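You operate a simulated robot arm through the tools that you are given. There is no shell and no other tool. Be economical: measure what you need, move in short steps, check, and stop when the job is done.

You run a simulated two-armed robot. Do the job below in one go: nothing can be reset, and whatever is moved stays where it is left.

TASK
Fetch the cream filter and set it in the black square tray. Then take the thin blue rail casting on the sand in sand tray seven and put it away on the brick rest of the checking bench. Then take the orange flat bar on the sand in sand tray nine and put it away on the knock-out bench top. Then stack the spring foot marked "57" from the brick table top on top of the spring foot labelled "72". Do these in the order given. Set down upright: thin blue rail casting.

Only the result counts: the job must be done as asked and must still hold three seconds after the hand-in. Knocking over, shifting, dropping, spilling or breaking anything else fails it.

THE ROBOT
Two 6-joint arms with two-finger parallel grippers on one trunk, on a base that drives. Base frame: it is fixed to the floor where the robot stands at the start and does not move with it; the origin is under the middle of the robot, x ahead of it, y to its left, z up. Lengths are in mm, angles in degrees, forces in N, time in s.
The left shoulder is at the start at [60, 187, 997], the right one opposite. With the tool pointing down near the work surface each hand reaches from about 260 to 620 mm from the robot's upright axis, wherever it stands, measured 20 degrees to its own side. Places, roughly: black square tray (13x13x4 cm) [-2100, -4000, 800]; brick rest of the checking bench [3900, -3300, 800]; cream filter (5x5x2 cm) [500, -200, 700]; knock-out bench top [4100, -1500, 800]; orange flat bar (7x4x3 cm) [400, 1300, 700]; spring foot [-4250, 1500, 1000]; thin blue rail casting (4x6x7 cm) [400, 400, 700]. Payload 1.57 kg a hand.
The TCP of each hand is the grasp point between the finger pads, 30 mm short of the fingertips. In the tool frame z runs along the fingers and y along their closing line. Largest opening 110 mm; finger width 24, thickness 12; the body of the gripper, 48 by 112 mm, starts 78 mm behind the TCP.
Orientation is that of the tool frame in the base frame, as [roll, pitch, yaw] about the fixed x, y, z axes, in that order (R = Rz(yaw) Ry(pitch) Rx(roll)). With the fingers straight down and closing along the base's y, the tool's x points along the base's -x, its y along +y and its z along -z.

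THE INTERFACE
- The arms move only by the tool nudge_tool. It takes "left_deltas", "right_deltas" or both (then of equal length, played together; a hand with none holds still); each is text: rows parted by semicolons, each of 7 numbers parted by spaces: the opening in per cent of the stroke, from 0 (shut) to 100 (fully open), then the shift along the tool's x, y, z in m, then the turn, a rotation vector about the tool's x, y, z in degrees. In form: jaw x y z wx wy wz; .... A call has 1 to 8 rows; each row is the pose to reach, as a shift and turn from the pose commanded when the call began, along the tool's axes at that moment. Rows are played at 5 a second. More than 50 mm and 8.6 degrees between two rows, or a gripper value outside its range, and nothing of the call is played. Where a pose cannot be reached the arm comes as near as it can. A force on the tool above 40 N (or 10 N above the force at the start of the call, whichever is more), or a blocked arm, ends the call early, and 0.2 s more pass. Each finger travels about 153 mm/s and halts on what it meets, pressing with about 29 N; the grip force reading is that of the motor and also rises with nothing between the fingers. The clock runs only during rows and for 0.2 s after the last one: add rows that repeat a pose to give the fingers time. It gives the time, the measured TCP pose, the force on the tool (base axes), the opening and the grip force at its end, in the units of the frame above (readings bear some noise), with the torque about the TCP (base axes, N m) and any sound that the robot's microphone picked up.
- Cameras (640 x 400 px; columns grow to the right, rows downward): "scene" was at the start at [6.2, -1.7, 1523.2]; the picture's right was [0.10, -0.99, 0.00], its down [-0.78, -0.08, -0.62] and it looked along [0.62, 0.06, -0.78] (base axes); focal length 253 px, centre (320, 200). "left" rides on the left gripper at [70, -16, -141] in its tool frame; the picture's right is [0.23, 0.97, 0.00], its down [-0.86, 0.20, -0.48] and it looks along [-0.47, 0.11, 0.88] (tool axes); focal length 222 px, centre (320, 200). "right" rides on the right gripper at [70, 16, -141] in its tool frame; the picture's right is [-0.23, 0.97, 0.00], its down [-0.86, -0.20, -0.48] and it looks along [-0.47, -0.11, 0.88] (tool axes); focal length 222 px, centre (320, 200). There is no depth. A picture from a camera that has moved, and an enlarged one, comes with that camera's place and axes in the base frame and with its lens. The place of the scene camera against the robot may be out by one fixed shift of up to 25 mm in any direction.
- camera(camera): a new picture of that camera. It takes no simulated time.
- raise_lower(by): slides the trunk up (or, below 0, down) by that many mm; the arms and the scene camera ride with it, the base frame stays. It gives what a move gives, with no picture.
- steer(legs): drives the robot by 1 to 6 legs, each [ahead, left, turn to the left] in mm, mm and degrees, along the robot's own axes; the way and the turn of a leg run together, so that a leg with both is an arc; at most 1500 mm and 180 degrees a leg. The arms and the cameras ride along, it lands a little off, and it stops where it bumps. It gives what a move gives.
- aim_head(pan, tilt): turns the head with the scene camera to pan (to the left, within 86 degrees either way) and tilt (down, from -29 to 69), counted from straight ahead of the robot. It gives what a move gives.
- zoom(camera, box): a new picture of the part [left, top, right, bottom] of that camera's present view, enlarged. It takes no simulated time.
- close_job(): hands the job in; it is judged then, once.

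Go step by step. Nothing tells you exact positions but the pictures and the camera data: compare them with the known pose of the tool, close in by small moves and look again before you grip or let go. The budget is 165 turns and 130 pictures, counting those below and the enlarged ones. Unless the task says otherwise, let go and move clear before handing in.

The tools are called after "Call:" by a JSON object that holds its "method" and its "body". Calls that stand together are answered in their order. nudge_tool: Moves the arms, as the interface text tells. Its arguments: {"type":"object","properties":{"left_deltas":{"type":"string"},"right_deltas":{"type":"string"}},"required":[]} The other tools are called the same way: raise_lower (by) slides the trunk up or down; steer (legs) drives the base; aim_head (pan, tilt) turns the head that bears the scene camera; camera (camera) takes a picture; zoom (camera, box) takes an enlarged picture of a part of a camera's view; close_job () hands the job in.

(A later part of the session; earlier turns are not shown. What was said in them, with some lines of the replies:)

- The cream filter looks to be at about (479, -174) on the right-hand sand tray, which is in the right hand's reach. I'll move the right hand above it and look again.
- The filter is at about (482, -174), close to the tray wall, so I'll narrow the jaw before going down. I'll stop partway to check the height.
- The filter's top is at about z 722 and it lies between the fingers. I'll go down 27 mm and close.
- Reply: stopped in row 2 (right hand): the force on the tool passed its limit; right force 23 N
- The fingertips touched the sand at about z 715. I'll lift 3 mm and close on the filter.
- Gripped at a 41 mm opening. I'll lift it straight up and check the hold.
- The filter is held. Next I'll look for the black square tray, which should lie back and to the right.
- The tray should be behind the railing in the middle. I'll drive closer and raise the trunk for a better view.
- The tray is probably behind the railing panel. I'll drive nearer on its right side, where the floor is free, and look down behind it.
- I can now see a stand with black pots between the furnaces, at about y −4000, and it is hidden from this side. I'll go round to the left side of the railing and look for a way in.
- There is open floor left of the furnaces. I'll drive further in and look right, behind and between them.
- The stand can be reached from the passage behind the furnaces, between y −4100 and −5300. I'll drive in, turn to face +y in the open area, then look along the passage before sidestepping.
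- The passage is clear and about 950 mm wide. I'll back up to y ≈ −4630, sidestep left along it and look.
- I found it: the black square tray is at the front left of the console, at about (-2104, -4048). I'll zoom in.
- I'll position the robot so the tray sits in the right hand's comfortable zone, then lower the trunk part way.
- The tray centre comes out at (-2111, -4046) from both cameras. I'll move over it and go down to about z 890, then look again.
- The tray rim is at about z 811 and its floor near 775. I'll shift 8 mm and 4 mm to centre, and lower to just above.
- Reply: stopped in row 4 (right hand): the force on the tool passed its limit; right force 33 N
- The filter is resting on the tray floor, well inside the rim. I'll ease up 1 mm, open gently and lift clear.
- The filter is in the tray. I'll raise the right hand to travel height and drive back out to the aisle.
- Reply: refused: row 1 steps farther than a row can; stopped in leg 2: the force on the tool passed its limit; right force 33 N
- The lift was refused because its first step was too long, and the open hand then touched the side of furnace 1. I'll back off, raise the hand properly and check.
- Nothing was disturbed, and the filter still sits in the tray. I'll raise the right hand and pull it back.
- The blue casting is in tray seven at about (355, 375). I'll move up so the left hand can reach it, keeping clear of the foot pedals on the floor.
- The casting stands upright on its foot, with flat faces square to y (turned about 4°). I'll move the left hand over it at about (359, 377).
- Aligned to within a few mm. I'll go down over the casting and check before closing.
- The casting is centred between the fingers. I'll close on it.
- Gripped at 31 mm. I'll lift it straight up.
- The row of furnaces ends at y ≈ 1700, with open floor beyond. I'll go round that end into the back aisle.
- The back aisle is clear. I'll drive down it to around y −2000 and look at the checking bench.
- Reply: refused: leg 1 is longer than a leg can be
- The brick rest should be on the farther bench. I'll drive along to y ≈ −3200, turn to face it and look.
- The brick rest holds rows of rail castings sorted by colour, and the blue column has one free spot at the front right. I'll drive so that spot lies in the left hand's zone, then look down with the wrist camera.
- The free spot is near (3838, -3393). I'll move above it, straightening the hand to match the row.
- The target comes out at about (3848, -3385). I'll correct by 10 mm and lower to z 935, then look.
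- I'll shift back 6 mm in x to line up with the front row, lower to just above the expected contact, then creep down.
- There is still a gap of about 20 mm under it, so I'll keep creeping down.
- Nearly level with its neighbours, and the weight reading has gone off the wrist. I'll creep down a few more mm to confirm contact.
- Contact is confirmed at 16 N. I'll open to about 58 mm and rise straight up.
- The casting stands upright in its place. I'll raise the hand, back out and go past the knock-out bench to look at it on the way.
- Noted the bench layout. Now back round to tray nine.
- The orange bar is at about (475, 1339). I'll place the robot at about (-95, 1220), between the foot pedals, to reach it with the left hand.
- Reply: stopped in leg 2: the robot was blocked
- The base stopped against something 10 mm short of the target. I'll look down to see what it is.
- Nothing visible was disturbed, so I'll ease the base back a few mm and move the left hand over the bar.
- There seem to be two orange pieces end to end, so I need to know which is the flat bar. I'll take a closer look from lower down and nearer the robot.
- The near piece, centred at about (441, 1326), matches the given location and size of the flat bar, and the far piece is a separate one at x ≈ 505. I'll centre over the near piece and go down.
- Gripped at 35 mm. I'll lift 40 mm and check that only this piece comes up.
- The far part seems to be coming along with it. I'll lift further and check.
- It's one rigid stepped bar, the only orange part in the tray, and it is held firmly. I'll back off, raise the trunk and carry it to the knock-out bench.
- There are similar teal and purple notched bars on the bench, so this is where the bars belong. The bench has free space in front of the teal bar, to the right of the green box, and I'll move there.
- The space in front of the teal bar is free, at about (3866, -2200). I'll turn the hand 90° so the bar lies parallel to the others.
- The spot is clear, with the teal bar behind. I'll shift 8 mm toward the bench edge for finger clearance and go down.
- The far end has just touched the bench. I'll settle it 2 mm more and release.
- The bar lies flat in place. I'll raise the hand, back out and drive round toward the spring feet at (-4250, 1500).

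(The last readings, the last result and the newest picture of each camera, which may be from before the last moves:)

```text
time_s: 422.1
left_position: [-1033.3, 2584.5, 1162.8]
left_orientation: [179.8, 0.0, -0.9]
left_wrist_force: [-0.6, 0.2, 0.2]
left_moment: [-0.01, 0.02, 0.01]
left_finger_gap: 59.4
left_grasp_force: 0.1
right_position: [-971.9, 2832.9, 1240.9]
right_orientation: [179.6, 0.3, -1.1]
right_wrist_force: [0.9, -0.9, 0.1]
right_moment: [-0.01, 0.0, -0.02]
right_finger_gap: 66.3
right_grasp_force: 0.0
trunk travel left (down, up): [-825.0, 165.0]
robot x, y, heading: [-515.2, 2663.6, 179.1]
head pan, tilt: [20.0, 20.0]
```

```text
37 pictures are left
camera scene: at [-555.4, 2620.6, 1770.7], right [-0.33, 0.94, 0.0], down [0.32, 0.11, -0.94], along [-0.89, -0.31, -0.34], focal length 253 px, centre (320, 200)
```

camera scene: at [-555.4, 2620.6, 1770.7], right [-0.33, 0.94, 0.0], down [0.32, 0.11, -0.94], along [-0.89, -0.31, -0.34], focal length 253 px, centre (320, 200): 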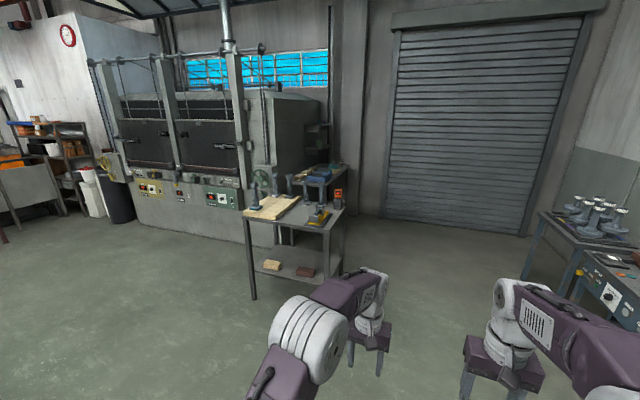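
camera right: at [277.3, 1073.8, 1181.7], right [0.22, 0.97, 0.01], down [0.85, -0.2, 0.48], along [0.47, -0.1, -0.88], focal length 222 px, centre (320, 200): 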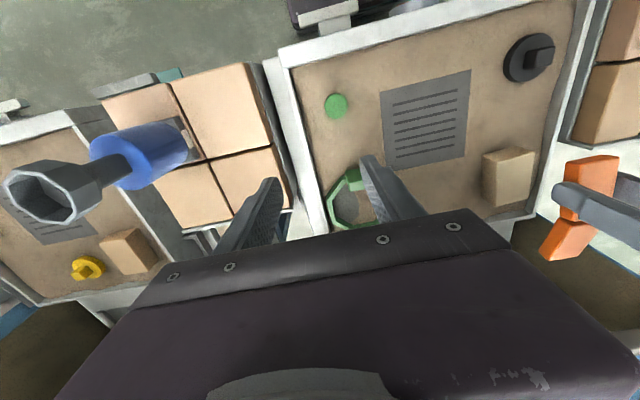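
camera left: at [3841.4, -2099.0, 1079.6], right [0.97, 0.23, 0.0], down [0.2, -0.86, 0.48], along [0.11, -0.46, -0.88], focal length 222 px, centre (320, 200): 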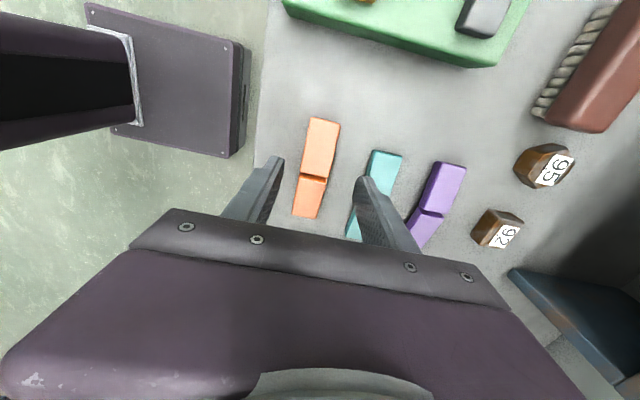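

Call:
{"method": "zoom", "body": {"camera": "scene", "box": [230, 140, 370, 300]}}

```text
2.50 times, centred on (300, 220) of scene
camera zoom: at [-555.4, 2620.6, 1770.7], right [-0.33, 0.94, 0.0], down [0.32, 0.11, -0.94], along [-0.89, -0.31, -0.34], focal length 633 px, centre (370, 150)
```

zoom: 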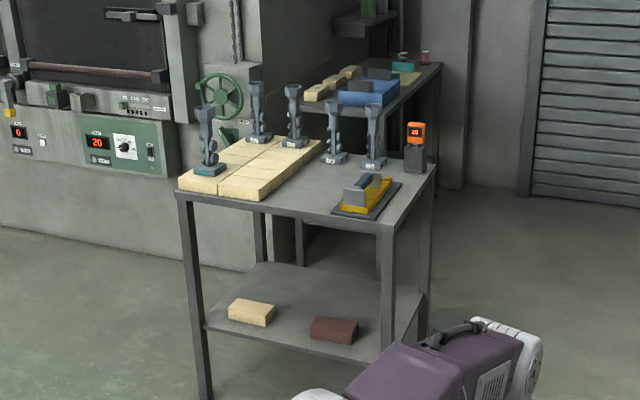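

There's a table with bricks and five spring feet at about (-2300..-2700, 1400), and more things behind it. I'll get closer to read the labels.

Call:
{"method": "steer", "body": {"legs": [[1400, 0, 0]]}}

Call:
{"method": "aim_head", "body": {"pan": 40, "tilt": 30}}

Call:
{"method": "camera", "body": {"camera": "scene"}}

```text
time_s: 429.1
left_position: [-2428.1, 2599.9, 1164.4]
left_orientation: [179.9, -0.1, -0.7]
left_wrist_force: [1.0, 0.8, -0.5]
left_moment: [0.03, -0.01, -0.01]
left_finger_gap: 59.2
left_grasp_force: 0.1
right_position: [-2368.3, 2849.4, 1242.2]
right_orientation: [179.5, 0.3, -0.7]
right_wrist_force: [-0.6, -0.6, -0.9]
right_moment: [0.0, 0.03, 0.0]
right_finger_gap: 65.8
right_grasp_force: 0.1
trunk travel left (down, up): [-825.0, 165.0]
robot x, y, heading: [-1915.1, 2679.6, 179.4]
head pan, tilt: [20.0, 20.0]
```

```text
time_s: 429.9
left_position: [-2429.9, 2600.5, 1163.5]
left_orientation: [180.0, -0.1, -0.7]
left_wrist_force: [0.4, 0.5, -0.8]
left_moment: [0.03, 0.02, -0.01]
left_finger_gap: 59.4
left_grasp_force: 0.1
right_position: [-2370.1, 2851.3, 1241.0]
right_orientation: [179.5, 0.3, -0.8]
right_wrist_force: [0.2, 0.3, 0.2]
right_moment: [-0.01, -0.01, -0.04]
right_finger_gap: 65.9
right_grasp_force: 0.0
trunk travel left (down, up): [-825.0, 165.0]
robot x, y, heading: [-1914.5, 2679.2, 179.4]
head pan, tilt: [40.0, 30.0]
```

```text
35 pictures are left
camera scene: at [-1934.1, 2612.3, 1754.7], right [-0.63, 0.77, 0.0], down [0.39, 0.32, -0.87], along [-0.67, -0.55, -0.5], focal length 253 px, centre (320, 200)
```

scene: 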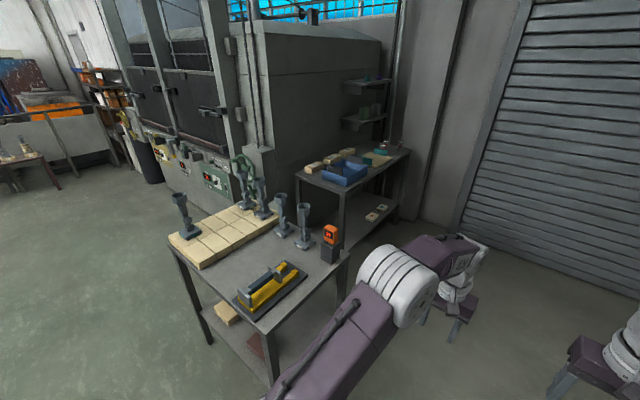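

Call:
{"method": "zoom", "body": {"camera": "scene", "box": [150, 160, 360, 320]}}

Call:
{"method": "zoom", "body": {"camera": "scene", "box": [280, 60, 420, 230]}}

```text
2.50 times, centred on (255, 240) of scene
camera zoom: at [-1934.1, 2612.3, 1754.7], right [-0.63, 0.77, 0.0], down [0.39, 0.32, -0.87], along [-0.67, -0.55, -0.5], focal length 633 px, centre (482, 100)
```

zoom: 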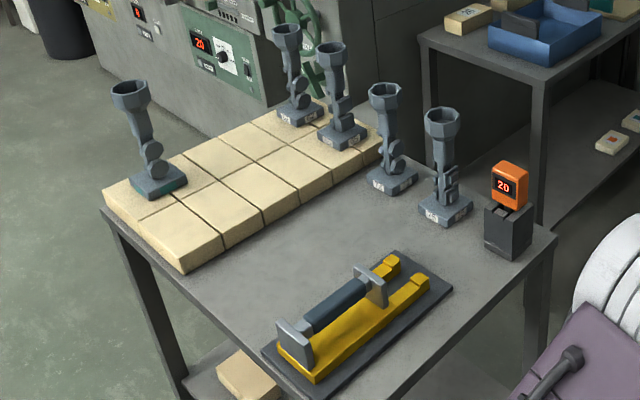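

```text
2.35 times, centred on (350, 145) of scene
camera zoom: at [-1934.1, 2612.3, 1754.7], right [-0.63, 0.77, 0.0], down [0.39, 0.32, -0.87], along [-0.67, -0.55, -0.5], focal length 595 px, centre (249, 329)
```

zoom: 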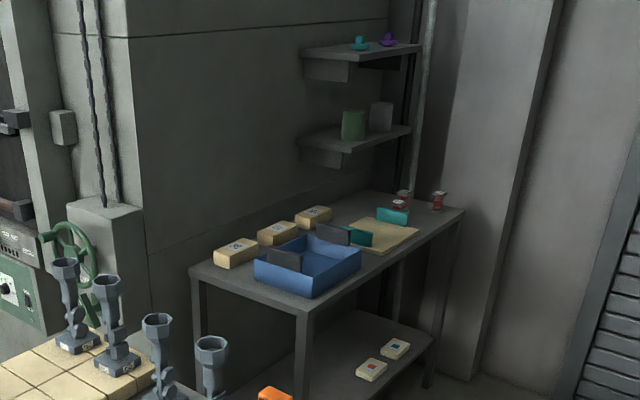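

The labelled small red items at the far end of the back table match the location (-4250, 1500, 1000). I'll zoom in on them.

Call:
{"method": "zoom", "body": {"camera": "scene", "box": [360, 130, 400, 160]}}

```text
13.33 times, centred on (380, 145) of scene
camera zoom: at [-1934.1, 2612.3, 1754.7], right [-0.63, 0.77, 0.0], down [0.39, 0.32, -0.87], along [-0.67, -0.55, -0.5], focal length 3374 px, centre (-480, 933)
```

zoom: 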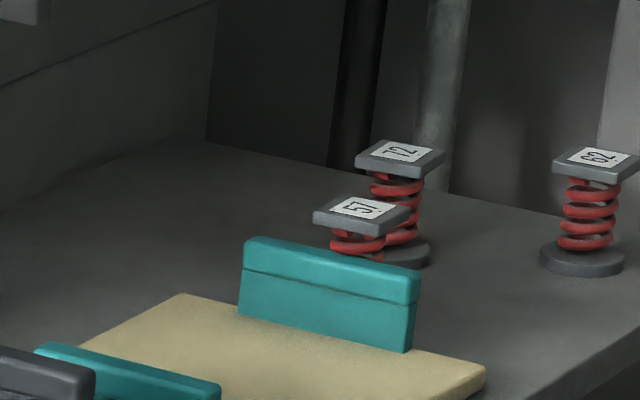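

Those are the spring feet: "57" in front, "72" behind it, and "62" to the right. I'll drive along and turn to face the table.

Call:
{"method": "steer", "body": {"legs": [[1100, 0, 0], [1080, 0, 0], [0, 0, 90.5]]}}

Call:
{"method": "aim_head", "body": {"pan": 0, "tilt": 40}}

Call:
{"method": "camera", "body": {"camera": "scene"}}

```text
time_s: 444.6
left_position: [-4009.6, 2190.8, 1162.4]
left_orientation: [179.8, -0.1, 90.2]
left_wrist_force: [-0.1, -0.2, 0.0]
left_moment: [0.0, -0.02, 0.01]
left_finger_gap: 59.6
left_grasp_force: 0.0
right_position: [-4259.2, 2246.1, 1241.4]
right_orientation: [179.5, 0.2, 90.1]
right_wrist_force: [-0.2, 0.0, 0.4]
right_moment: [0.08, 0.02, 0.0]
right_finger_gap: 65.9
right_grasp_force: 0.0
trunk travel left (down, up): [-825.0, 165.0]
robot x, y, heading: [-4095.9, 2705.6, -89.6]
head pan, tilt: [40.0, 30.0]
```

```text
time_s: 445.6
left_position: [-4009.1, 2191.2, 1163.3]
left_orientation: [179.9, -0.1, 90.3]
left_wrist_force: [1.2, 0.6, 0.1]
left_moment: [-0.03, 0.02, -0.04]
left_finger_gap: 59.4
left_grasp_force: 0.1
right_position: [-4259.0, 2247.0, 1242.2]
right_orientation: [179.5, 0.2, 90.1]
right_wrist_force: [0.8, -0.4, 0.4]
right_moment: [0.0, 0.04, 0.01]
right_finger_gap: 65.8
right_grasp_force: 0.0
trunk travel left (down, up): [-825.0, 165.0]
robot x, y, heading: [-4094.4, 2706.3, -89.7]
head pan, tilt: [0.0, 40.0]
```

```text
31 pictures are left
camera scene: at [-4105.8, 2669.7, 1739.4], right [-1.0, -0.01, 0.0], down [0.0, 0.64, -0.77], along [0.0, -0.77, -0.64], focal length 253 px, centre (320, 200)
```

scene: 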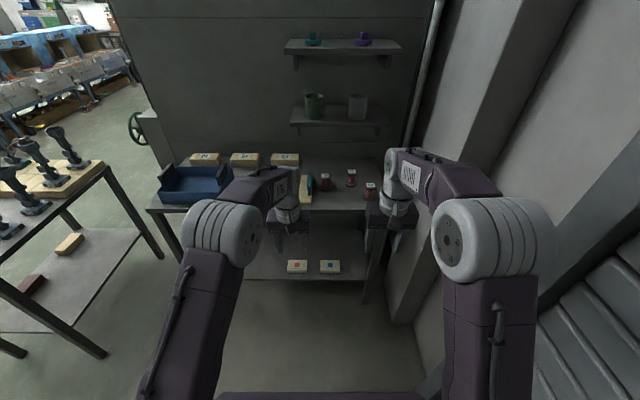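

Call:
{"method": "zoom", "body": {"camera": "scene", "box": [280, 145, 400, 225]}}

```text
5.00 times, centred on (340, 185) of scene
camera zoom: at [-4105.8, 2669.7, 1739.4], right [-1.0, -0.01, 0.0], down [0.0, 0.64, -0.77], along [0.0, -0.77, -0.64], focal length 1265 px, centre (220, 275)
```

zoom: 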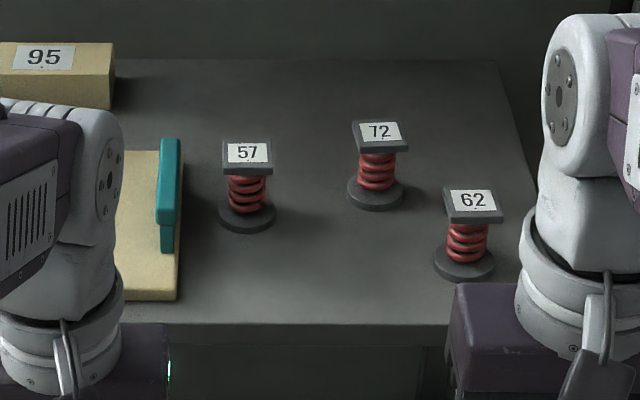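

"57" is at about (-4113, 1539) and "72" at about (-4259, 1494). I'll tuck the left arm back out of the way and drive up so the right hand can reach both.

Call:
{"method": "nudge_tool", "body": {"left_deltas": "54 0.03 0.03 -0.01 0 0 0; 54 0.06 0.06 -0.02 0 0 0; 54 0.09 0.09 -0.03 0 0 0; 54 0.12 0.12 -0.04 0 0 0; 54 0.15 0.15 -0.05 0 0 0; 54 0.18 0.17 -0.05 0 0 0; 54 0.2 0.18 -0.05 0 0 0; 54 0.2 0.18 -0.05 0 0 0"}}

Call:
{"method": "steer", "body": {"legs": [[300, 25, 0], [310, 0, -0.4]]}}

Call:
{"method": "camera", "body": {"camera": "right"}}

Call:
{"method": "camera", "body": {"camera": "scene"}}

```text
time_s: 447.4
left_position: [-3830.5, 2391.9, 1213.6]
left_orientation: [179.9, 0.0, 90.2]
left_wrist_force: [-0.4, -0.1, 0.0]
left_moment: [-0.03, -0.03, -0.03]
left_finger_gap: 59.3
left_grasp_force: 0.0
right_position: [-4259.5, 2247.4, 1241.1]
right_orientation: [179.5, 0.3, 90.1]
right_wrist_force: [-0.2, 0.2, 0.2]
right_moment: [0.02, -0.02, -0.02]
right_finger_gap: 65.9
right_grasp_force: 0.0
trunk travel left (down, up): [-825.0, 165.0]
robot x, y, heading: [-4097.2, 2703.1, -89.8]
head pan, tilt: [0.0, 40.0]
```

```text
time_s: 451.2
left_position: [-3803.4, 1783.8, 1213.6]
left_orientation: [179.9, 0.1, 89.9]
left_wrist_force: [-0.5, 0.0, -0.6]
left_moment: [-0.05, 0.02, -0.04]
left_finger_gap: 59.3
left_grasp_force: 0.0
right_position: [-4234.4, 1640.8, 1242.1]
right_orientation: [179.5, 0.4, 89.8]
right_wrist_force: [0.2, 0.4, -0.3]
right_moment: [-0.06, 0.02, -0.03]
right_finger_gap: 65.9
right_grasp_force: 0.0
trunk travel left (down, up): [-825.0, 165.0]
robot x, y, heading: [-4067.2, 2097.2, -89.9]
head pan, tilt: [0.0, 40.0]
```

```text
29 pictures are left
camera right: at [-4219.1, 1712.2, 1382.9], right [0.97, -0.23, 0.01], down [-0.21, -0.85, 0.48], along [-0.1, -0.47, -0.88], focal length 222 px, centre (320, 200)
```

right: 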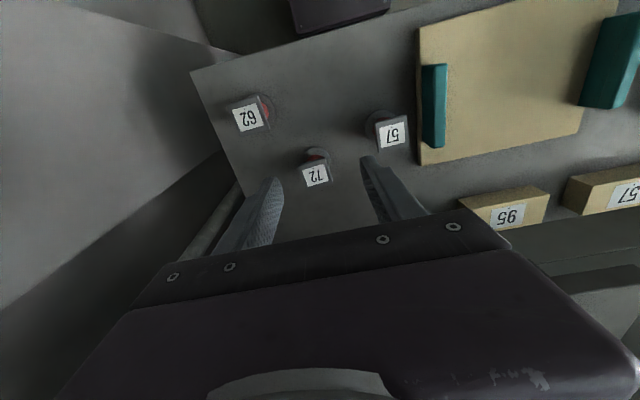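

```text
28 pictures are left
camera scene: at [-4078.5, 2063.9, 1739.4], right [-1.0, 0.0, 0.0], down [0.0, 0.64, -0.77], along [0.0, -0.77, -0.64], focal length 253 px, centre (320, 200)
```

scene: 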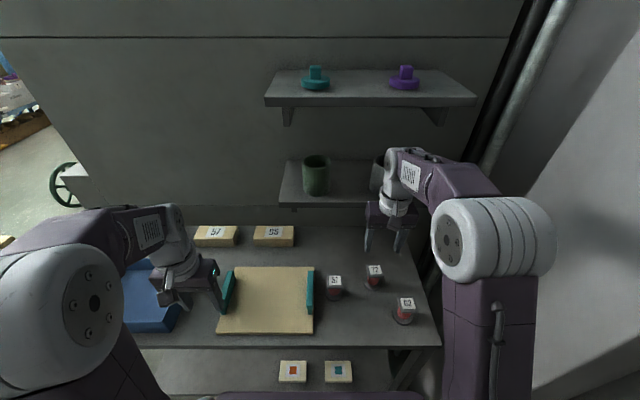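

From the wrist camera "57" is near (-4117, 1608) and "72" near (-4256, 1564), both in reach. I'll move the right hand above "57".

Call:
{"method": "nudge_tool", "body": {"right_deltas": "60 -0.008 0.03 0.02 0 0 0; 60 -0.016 0.06 0.05 0 0 0; 60 -0.025 0.09 0.08 0 0 0; 60 -0.033 0.117 0.11 0 0 0; 60 -0.033 0.117 0.11 0 0 0"}}

Call:
{"method": "camera", "body": {"camera": "right"}}

Call:
{"method": "zoom", "body": {"camera": "scene", "box": [290, 210, 440, 330]}}

```text
time_s: 452.4
left_position: [-3804.1, 1782.3, 1213.3]
left_orientation: [179.9, 0.0, 90.0]
left_wrist_force: [-0.3, 0.0, 0.0]
left_moment: [0.0, -0.04, 0.04]
left_finger_gap: 59.4
left_grasp_force: 0.1
right_position: [-4115.3, 1606.2, 1132.7]
right_orientation: [179.5, 0.3, 89.7]
right_wrist_force: [-0.6, -0.5, -0.4]
right_moment: [-0.01, -0.01, 0.0]
right_finger_gap: 66.3
right_grasp_force: 0.1
trunk travel left (down, up): [-825.0, 165.0]
robot x, y, heading: [-4069.1, 2095.6, -90.3]
head pan, tilt: [0.0, 40.0]
```

```text
27 pictures are left
camera right: at [-4100.4, 1677.5, 1274.4], right [0.97, -0.23, 0.01], down [-0.21, -0.85, 0.48], along [-0.1, -0.47, -0.88], focal length 222 px, centre (320, 200)
```

right: 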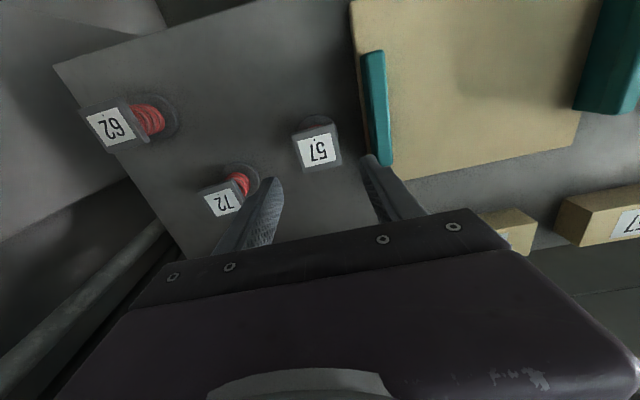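

```text
3.33 times, centred on (365, 270) of scene
camera zoom: at [-4078.8, 2061.7, 1739.4], right [-1.0, 0.0, 0.0], down [0.0, 0.64, -0.77], along [0.0, -0.77, -0.64], focal length 844 px, centre (170, -33)
```

zoom: 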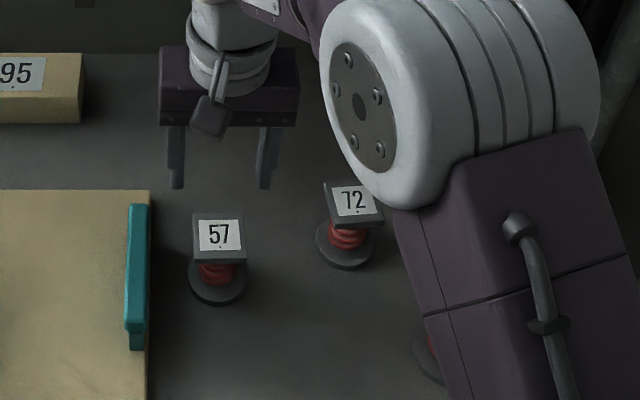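

"57"'s plate top is at z ≈ 1003, centred at (-4117, 1603) and square to the fingers. I'll go down partway and check.

Call:
{"method": "nudge_tool", "body": {"right_deltas": "64 -0.003 -0.002 0.04 0 0 0; 64 -0.003 -0.002 0.08 0 0 0; 64 -0.003 -0.002 0.11 0 0 0; 64 -0.003 -0.002 0.11 0 0 0"}}

Call:
{"method": "camera", "body": {"camera": "right"}}

Call:
{"method": "zoom", "body": {"camera": "scene", "box": [290, 210, 410, 310]}}

```text
time_s: 453.4
left_position: [-3803.7, 1782.2, 1213.5]
left_orientation: [179.9, 0.0, 90.0]
left_wrist_force: [0.2, 0.5, -0.1]
left_moment: [0.01, 0.01, 0.03]
left_finger_gap: 59.3
left_grasp_force: 0.0
right_position: [-4117.5, 1601.5, 1023.4]
right_orientation: [179.5, 0.2, 89.7]
right_wrist_force: [-0.5, -0.4, 0.0]
right_moment: [0.0, -0.02, 0.0]
right_finger_gap: 70.4
right_grasp_force: 0.1
trunk travel left (down, up): [-825.0, 165.0]
robot x, y, heading: [-4065.6, 2094.1, -89.7]
head pan, tilt: [0.0, 40.0]
```

```text
25 pictures are left
camera right: at [-4102.5, 1672.7, 1164.3], right [0.97, -0.23, 0.01], down [-0.21, -0.85, 0.48], along [-0.1, -0.47, -0.88], focal length 222 px, centre (320, 200)
```

right: 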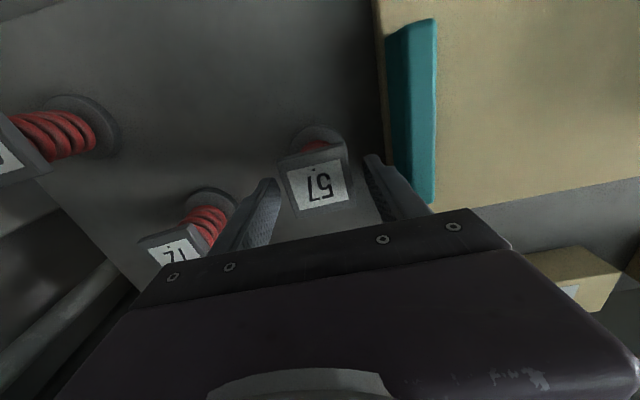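

```text
4.00 times, centred on (350, 260) of scene
camera zoom: at [-4078.2, 2060.7, 1739.3], right [-1.0, 0.0, 0.0], down [0.0, 0.64, -0.77], along [0.0, -0.77, -0.64], focal length 1012 px, centre (200, -40)
```

zoom: 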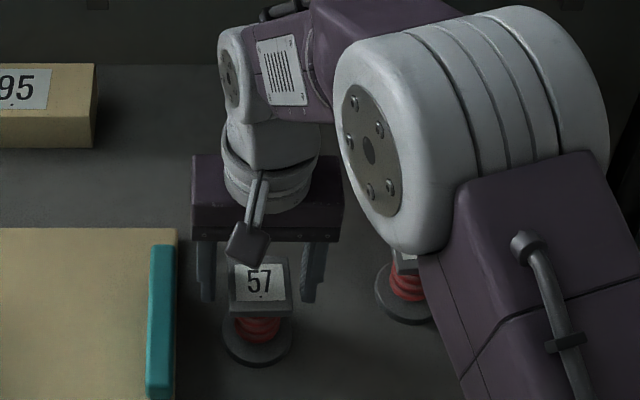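

Aligned. I'll go down 28 mm and close on the plate.

Call:
{"method": "nudge_tool", "body": {"right_deltas": "64 0.002 -0.001 0.015 0 0 0; 64 0.002 -0.001 0.028 0 0 0; 64 0.002 -0.001 0.028 0 0 0; 50 0.002 -0.001 0.028 0 0 0; 40 0.002 -0.001 0.028 0 0 0; 35 0.002 -0.001 0.028 0 0 0; 35 0.002 -0.001 0.028 0 0 0"}}

Call:
{"method": "camera", "body": {"camera": "right"}}

Call:
{"method": "zoom", "body": {"camera": "scene", "box": [290, 210, 410, 310]}}

```text
time_s: 455.0
left_position: [-3803.3, 1780.9, 1213.3]
left_orientation: [179.8, 0.1, 90.0]
left_wrist_force: [1.0, 0.2, -0.3]
left_moment: [0.0, -0.01, 0.02]
left_finger_gap: 59.4
left_grasp_force: 0.0
right_position: [-4118.5, 1604.0, 995.3]
right_orientation: [179.5, 0.3, 89.8]
right_wrist_force: [0.5, -0.4, 1.4]
right_moment: [-0.08, -0.01, 0.02]
right_finger_gap: 51.6
right_grasp_force: 29.1
trunk travel left (down, up): [-825.0, 165.0]
robot x, y, heading: [-4067.7, 2097.0, -90.0]
head pan, tilt: [0.0, 40.0]
```

```text
23 pictures are left
camera right: at [-4103.3, 1674.1, 1136.5], right [0.97, -0.23, 0.01], down [-0.21, -0.85, 0.48], along [-0.1, -0.47, -0.88], focal length 222 px, centre (320, 200)
```

right: 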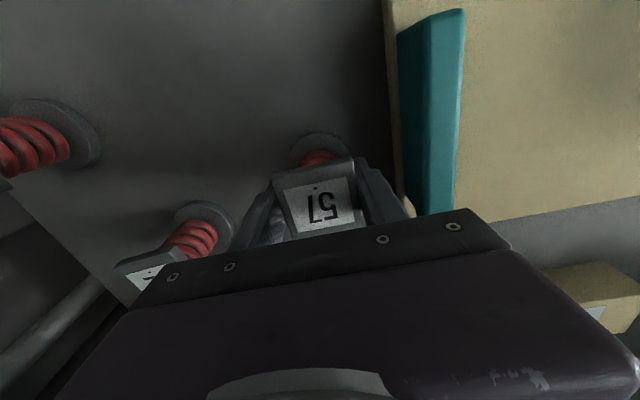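

```text
4.00 times, centred on (350, 260) of scene
camera zoom: at [-4078.2, 2060.9, 1739.4], right [-1.0, 0.0, 0.0], down [0.0, 0.64, -0.77], along [0.0, -0.77, -0.64], focal length 1012 px, centre (200, -40)
```

zoom: 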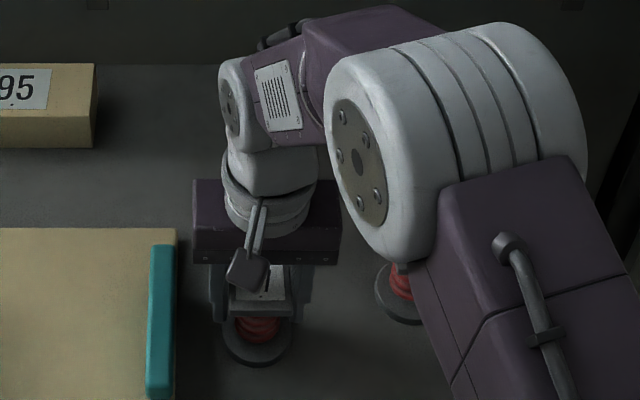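

Gripped at 51.6 mm. I'll lift it clear and check, then move above "72".

Call:
{"method": "nudge_tool", "body": {"right_deltas": "35 0 0 -0.02 0 0 0; 35 0 0 -0.05 0 0 0; 35 0 0 -0.09 0 0 0; 35 0 0 -0.13 0 0 0; 35 0 0 -0.16 0 0 0; 35 0 0 -0.16 0 0 0"}}

Call:
{"method": "camera", "body": {"camera": "right"}}

```text
time_s: 456.4
left_position: [-3804.6, 1780.6, 1212.2]
left_orientation: [179.8, 0.0, 90.0]
left_wrist_force: [0.5, -0.9, 0.0]
left_moment: [0.03, -0.01, 0.01]
left_finger_gap: 59.6
left_grasp_force: 0.0
right_position: [-4118.3, 1601.7, 1154.2]
right_orientation: [179.5, 0.2, 89.8]
right_wrist_force: [0.2, -0.3, -3.6]
right_moment: [0.03, 0.01, -0.01]
right_finger_gap: 51.6
right_grasp_force: 29.1
trunk travel left (down, up): [-825.0, 165.0]
robot x, y, heading: [-4073.6, 2098.1, -89.9]
head pan, tilt: [0.0, 40.0]
```

```text
21 pictures are left
camera right: at [-4104.3, 1673.8, 1295.3], right [0.97, -0.23, 0.01], down [-0.21, -0.85, 0.48], along [-0.1, -0.47, -0.88], focal length 222 px, centre (320, 200)
```

right: 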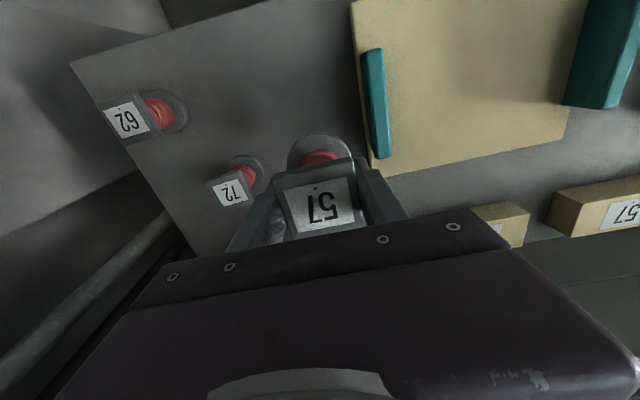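

Held well (3.6 N). Now above "72" at (-4259, 1563).

Call:
{"method": "nudge_tool", "body": {"right_deltas": "35 -0.01 -0.035 0 0 0 0; 35 -0.02 -0.07 0 0 0 0; 35 -0.03 -0.105 0 0 0 0; 35 -0.039 -0.141 0 0 0 0; 35 -0.039 -0.141 0 0 0 0"}}

Call:
{"method": "camera", "body": {"camera": "right"}}

Call:
{"method": "zoom", "body": {"camera": "scene", "box": [320, 190, 440, 310]}}

```text
time_s: 457.6
left_position: [-3804.0, 1780.6, 1213.0]
left_orientation: [179.9, 0.1, 90.0]
left_wrist_force: [-0.4, -0.1, 0.0]
left_moment: [0.04, 0.0, 0.05]
left_finger_gap: 59.4
left_grasp_force: 0.0
right_position: [-4259.7, 1564.6, 1154.4]
right_orientation: [179.5, 0.3, 89.7]
right_wrist_force: [-0.1, 1.0, -2.9]
right_moment: [0.02, 0.01, 0.01]
right_finger_gap: 51.8
right_grasp_force: 29.1
trunk travel left (down, up): [-825.0, 165.0]
robot x, y, heading: [-4069.6, 2096.6, -90.0]
head pan, tilt: [0.0, 40.0]
```

```text
20 pictures are left
camera right: at [-4245.2, 1636.0, 1294.3], right [0.97, -0.23, 0.01], down [-0.21, -0.85, 0.48], along [-0.1, -0.47, -0.88], focal length 222 px, centre (320, 200)
```

right: 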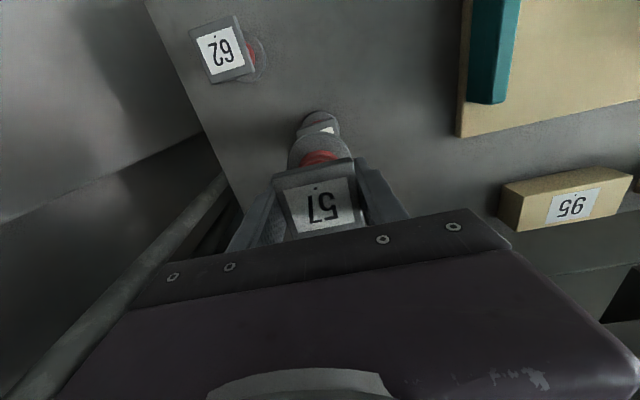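

```text
3.33 times, centred on (380, 250) of scene
camera zoom: at [-4078.2, 2060.2, 1739.3], right [-1.0, 0.0, 0.0], down [0.0, 0.64, -0.77], along [0.0, -0.77, -0.64], focal length 844 px, centre (120, 33)
```

zoom: 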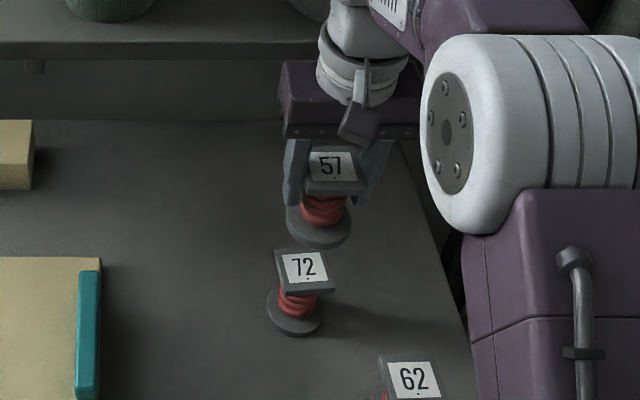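

Both cameras agree "57" is over "72" to within a few mm. I'll go down 55 mm and check.

Call:
{"method": "nudge_tool", "body": {"right_deltas": "35 -0.002 0.001 0.03 0 0 0; 35 -0.002 0.001 0.055 0 0 0; 35 -0.002 0.001 0.055 0 0 0"}}

Call:
{"method": "zoom", "body": {"camera": "scene", "box": [340, 220, 420, 300]}}

Call:
{"method": "camera", "body": {"camera": "right"}}

```text
time_s: 458.4
left_position: [-3805.3, 1781.2, 1212.2]
left_orientation: [-180.0, 0.1, 90.0]
left_wrist_force: [-0.1, 0.0, 0.5]
left_moment: [0.0, -0.02, 0.04]
left_finger_gap: 59.4
left_grasp_force: 0.1
right_position: [-4259.5, 1562.4, 1098.9]
right_orientation: [179.5, 0.3, 89.8]
right_wrist_force: [0.3, 0.3, -3.0]
right_moment: [0.0, 0.0, 0.01]
right_finger_gap: 51.7
right_grasp_force: 28.7
trunk travel left (down, up): [-825.0, 165.0]
robot x, y, heading: [-4071.4, 2097.1, -90.0]
head pan, tilt: [0.0, 40.0]
```

```text
5.00 times, centred on (380, 260) of scene
camera zoom: at [-4078.1, 2061.0, 1739.3], right [-1.0, 0.0, 0.0], down [0.0, 0.64, -0.77], along [0.0, -0.77, -0.64], focal length 1265 px, centre (20, -100)
```

zoom: 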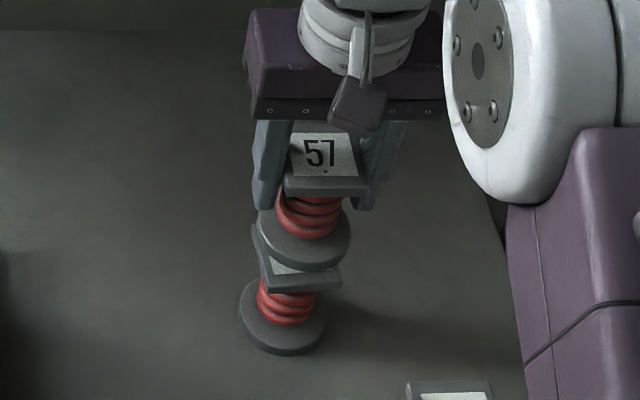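

```text
17 pictures are left
camera right: at [-4244.5, 1633.9, 1239.4], right [0.97, -0.23, 0.01], down [-0.21, -0.85, 0.48], along [-0.1, -0.47, -0.88], focal length 222 px, centre (320, 200)
```

right: 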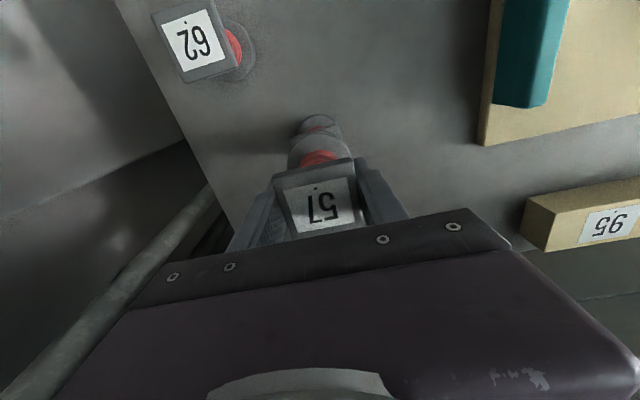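

Alignment looks good in both views. I'll creep down now and watch the force.

Call:
{"method": "nudge_tool", "body": {"right_deltas": "35 0 0 0.003 0 0 0; 35 0 0 0.006 0 0 0; 35 0 0 0.008 0 0 0; 35 0 0 0.01 0 0 0; 35 0 0 0.01 0 0 0"}}

```text
time_s: 459.6
left_position: [-3803.7, 1781.4, 1212.5]
left_orientation: [179.9, -0.1, 90.1]
left_wrist_force: [0.7, 0.6, 0.0]
left_moment: [0.0, -0.02, 0.02]
left_finger_gap: 59.0
left_grasp_force: 0.2
right_position: [-4258.1, 1563.6, 1086.9]
right_orientation: [179.5, 0.3, 89.8]
right_wrist_force: [-0.1, -0.1, -3.0]
right_moment: [-0.01, -0.01, 0.01]
right_finger_gap: 51.5
right_grasp_force: 29.2
trunk travel left (down, up): [-825.0, 165.0]
robot x, y, heading: [-4069.1, 2094.1, -90.4]
head pan, tilt: [0.0, 40.0]
```

Call:
{"method": "nudge_tool", "body": {"right_deltas": "35 0 0 0.002 0 0 0; 35 0 0 0.004 0 0 0; 35 0 0 0.004 0 0 0"}}

Call:
{"method": "zoom", "body": {"camera": "scene", "box": [350, 230, 410, 290]}}

```text
time_s: 460.4
left_position: [-3804.7, 1780.2, 1213.4]
left_orientation: [179.9, 0.0, 90.0]
left_wrist_force: [-0.4, 0.4, -0.1]
left_moment: [0.03, 0.02, 0.0]
left_finger_gap: 59.7
left_grasp_force: 0.1
right_position: [-4259.7, 1563.2, 1083.8]
right_orientation: [179.5, 0.3, 90.0]
right_wrist_force: [0.3, 0.0, -2.0]
right_moment: [0.0, -0.01, -0.02]
right_finger_gap: 51.6
right_grasp_force: 28.9
trunk travel left (down, up): [-825.0, 165.0]
robot x, y, heading: [-4069.6, 2095.0, -89.7]
head pan, tilt: [0.0, 40.0]
```

```text
6.67 times, centred on (380, 260) of scene
camera zoom: at [-4078.7, 2060.2, 1739.3], right [-1.0, 0.0, 0.0], down [0.0, 0.64, -0.77], along [0.0, -0.77, -0.64], focal length 1687 px, centre (-80, -200)
```

zoom: 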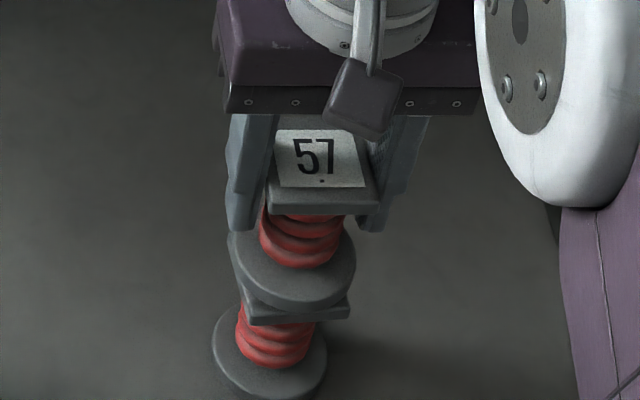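

Call:
{"method": "nudge_tool", "body": {"right_deltas": "35 0 0 0.0015 0 0 0; 35 0 0 0.003 0 0 0; 35 0 0 0.003 0 0 0"}}

```text
time_s: 461.2
left_position: [-3805.1, 1781.3, 1213.5]
left_orientation: [179.9, 0.0, 90.0]
left_wrist_force: [-0.2, -1.1, 0.7]
left_moment: [-0.01, -0.03, -0.01]
left_finger_gap: 59.1
left_grasp_force: 0.0
right_position: [-4259.1, 1562.9, 1081.1]
right_orientation: [179.5, 0.4, 89.7]
right_wrist_force: [0.2, 0.0, -2.7]
right_moment: [-0.03, 0.03, -0.05]
right_finger_gap: 51.7
right_grasp_force: 29.3
trunk travel left (down, up): [-825.0, 165.0]
robot x, y, heading: [-4069.1, 2091.6, -90.0]
head pan, tilt: [0.0, 40.0]
```

Call:
{"method": "nudge_tool", "body": {"right_deltas": "35 0 0 0.0015 0 0 0; 35 0 0 0.003 0 0 0; 35 0 0 0.003 0 0 0"}}

```text
time_s: 462.0
left_position: [-3804.8, 1781.8, 1212.0]
left_orientation: [179.9, 0.1, 90.0]
left_wrist_force: [0.0, -0.3, 0.6]
left_moment: [0.02, -0.02, -0.02]
left_finger_gap: 59.1
left_grasp_force: 0.0
right_position: [-4259.0, 1563.5, 1079.3]
right_orientation: [179.4, 0.2, 89.8]
right_wrist_force: [0.4, 0.0, -3.0]
right_moment: [0.0, 0.01, -0.02]
right_finger_gap: 51.6
right_grasp_force: 29.2
trunk travel left (down, up): [-825.0, 165.0]
robot x, y, heading: [-4069.6, 2092.8, -89.5]
head pan, tilt: [0.0, 40.0]
```

Call:
{"method": "nudge_tool", "body": {"right_deltas": "35 0 0 0.0015 0 0 0; 35 0 0 0.003 0 0 0; 35 0 0 0.003 0 0 0"}}

Call:
{"method": "zoom", "body": {"camera": "scene", "box": [350, 235, 400, 285]}}

```text
time_s: 462.8
left_position: [-3803.9, 1782.2, 1213.5]
left_orientation: [180.0, 0.1, 90.1]
left_wrist_force: [0.1, -0.6, 0.5]
left_moment: [0.0, 0.01, 0.03]
left_finger_gap: 59.3
left_grasp_force: 0.0
right_position: [-4259.1, 1562.8, 1078.0]
right_orientation: [179.6, 0.6, 89.7]
right_wrist_force: [-1.8, -1.8, 17.8]
right_moment: [0.2, 0.2, 0.04]
right_finger_gap: 51.7
right_grasp_force: 28.6
trunk travel left (down, up): [-825.0, 165.0]
robot x, y, heading: [-4067.9, 2094.2, -90.2]
head pan, tilt: [0.0, 40.0]
```

```text
8.00 times, centred on (375, 260) of scene
camera zoom: at [-4077.9, 2063.0, 1739.6], right [-1.0, 0.0, 0.0], down [0.0, 0.64, -0.77], along [0.0, -0.77, -0.64], focal length 2024 px, centre (-120, -280)
```

zoom: 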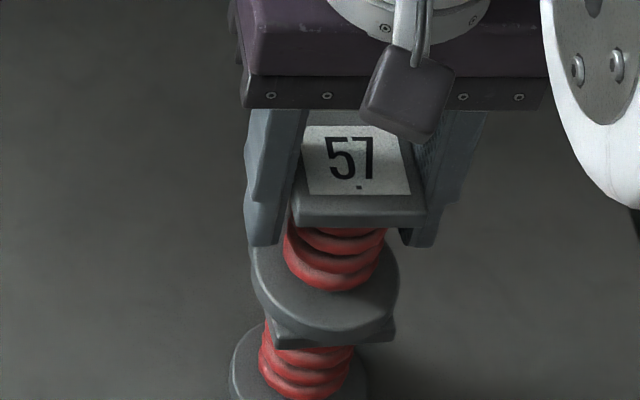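

Firm contact: "57" sits squarely on "72". I'll ease off 1 mm and open slowly.

Call:
{"method": "nudge_tool", "body": {"right_deltas": "35 0 0 -0.0015 0 0 0; 46 0 0 -0.0015 0 0 0; 49 0 0 -0.0015 0 0 0; 53 0 0 -0.0015 0 0 0; 58 0 0 -0.0015 0 0 0; 62 0 0 -0.0015 0 0 0; 64 0 0 -0.0015 0 0 0"}}

Call:
{"method": "zoom", "body": {"camera": "scene", "box": [340, 220, 420, 300]}}

```text
time_s: 464.4
left_position: [-3804.4, 1781.9, 1214.4]
left_orientation: [179.9, 0.0, 90.0]
left_wrist_force: [0.3, 0.4, 0.0]
left_moment: [0.03, 0.01, -0.01]
left_finger_gap: 59.2
left_grasp_force: 0.1
right_position: [-4258.9, 1562.4, 1077.8]
right_orientation: [179.6, 0.2, 89.8]
right_wrist_force: [0.8, 1.0, 0.0]
right_moment: [-0.02, 0.04, 0.01]
right_finger_gap: 70.2
right_grasp_force: 0.0
trunk travel left (down, up): [-825.0, 165.0]
robot x, y, heading: [-4072.9, 2094.8, -90.1]
head pan, tilt: [0.0, 40.0]
```

```text
5.00 times, centred on (380, 260) of scene
camera zoom: at [-4078.4, 2061.0, 1739.3], right [-1.0, 0.0, 0.0], down [0.0, 0.64, -0.77], along [0.0, -0.77, -0.64], focal length 1265 px, centre (20, -100)
```

zoom: 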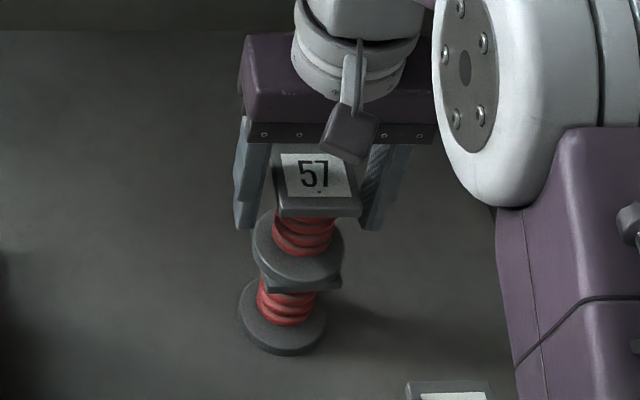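

Released and standing. I'll lift the hand straight up and check.

Call:
{"method": "nudge_tool", "body": {"right_deltas": "64 0 0 -0.02 0 0 0; 64 0 0 -0.05 0 0 0; 64 0 0 -0.09 0 0 0; 64 0 0 -0.13 0 0 0; 64 0.03 0 -0.16 0 0 0; 64 0.07 0 -0.16 0 0 0; 64 0.11 0 -0.16 0 0 0"}}

Call:
{"method": "zoom", "body": {"camera": "scene", "box": [320, 200, 440, 320]}}

Call:
{"method": "camera", "body": {"camera": "right"}}

```text
time_s: 466.0
left_position: [-3803.6, 1782.8, 1214.3]
left_orientation: [179.8, 0.1, 89.9]
left_wrist_force: [-0.4, -0.5, 0.2]
left_moment: [0.02, -0.01, 0.01]
left_finger_gap: 59.2
left_grasp_force: 0.1
right_position: [-4260.0, 1675.2, 1237.2]
right_orientation: [179.5, 0.4, 89.7]
right_wrist_force: [0.2, 0.6, -0.8]
right_moment: [-0.01, -0.01, -0.01]
right_finger_gap: 70.5
right_grasp_force: 0.0
trunk travel left (down, up): [-825.0, 165.0]
robot x, y, heading: [-4070.6, 2095.0, -89.9]
head pan, tilt: [0.0, 40.0]
```

```text
3.33 times, centred on (380, 260) of scene
camera zoom: at [-4078.5, 2062.7, 1739.4], right [-1.0, 0.0, 0.0], down [0.0, 0.64, -0.77], along [0.0, -0.77, -0.64], focal length 844 px, centre (120, 0)
```

zoom: 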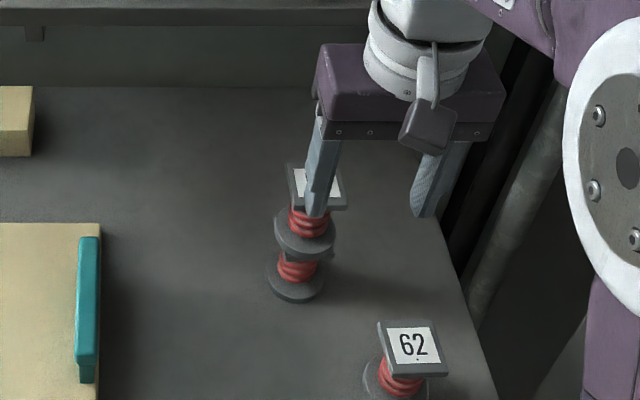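

```text
12 pictures are left
camera right: at [-4245.0, 1746.4, 1377.9], right [0.97, -0.23, 0.01], down [-0.21, -0.85, 0.48], along [-0.1, -0.47, -0.88], focal length 222 px, centre (320, 200)
```

right: 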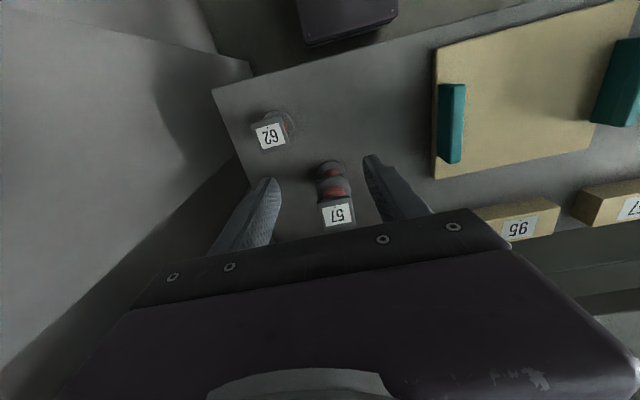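

The stack stands steady, both hands are clear, and all four items are in place, so I'm handing the job in.

Call:
{"method": "close_job", "body": {}}

```text
The job is handed in.
```

I've handed the job in with all four steps done in order:
- **Cream filter:** it sits in the black square tray.
- **Blue rail casting:** it stands upright on the brick rest of the checking bench.
- **Orange flat bar:** it lies on the knock-out bench top. It measured about 12 cm long against the 7 cm listed, but it was the only orange part in tray nine.
- **Spring feet:** "57" stands on top of "72".

There were two light bumps on the way: an open hand touched the side of a furnace, and the base stopped against something I couldn't see below tray nine. I saw nothing moved in the pictures afterwards, though the floor below tray nine was out of view.
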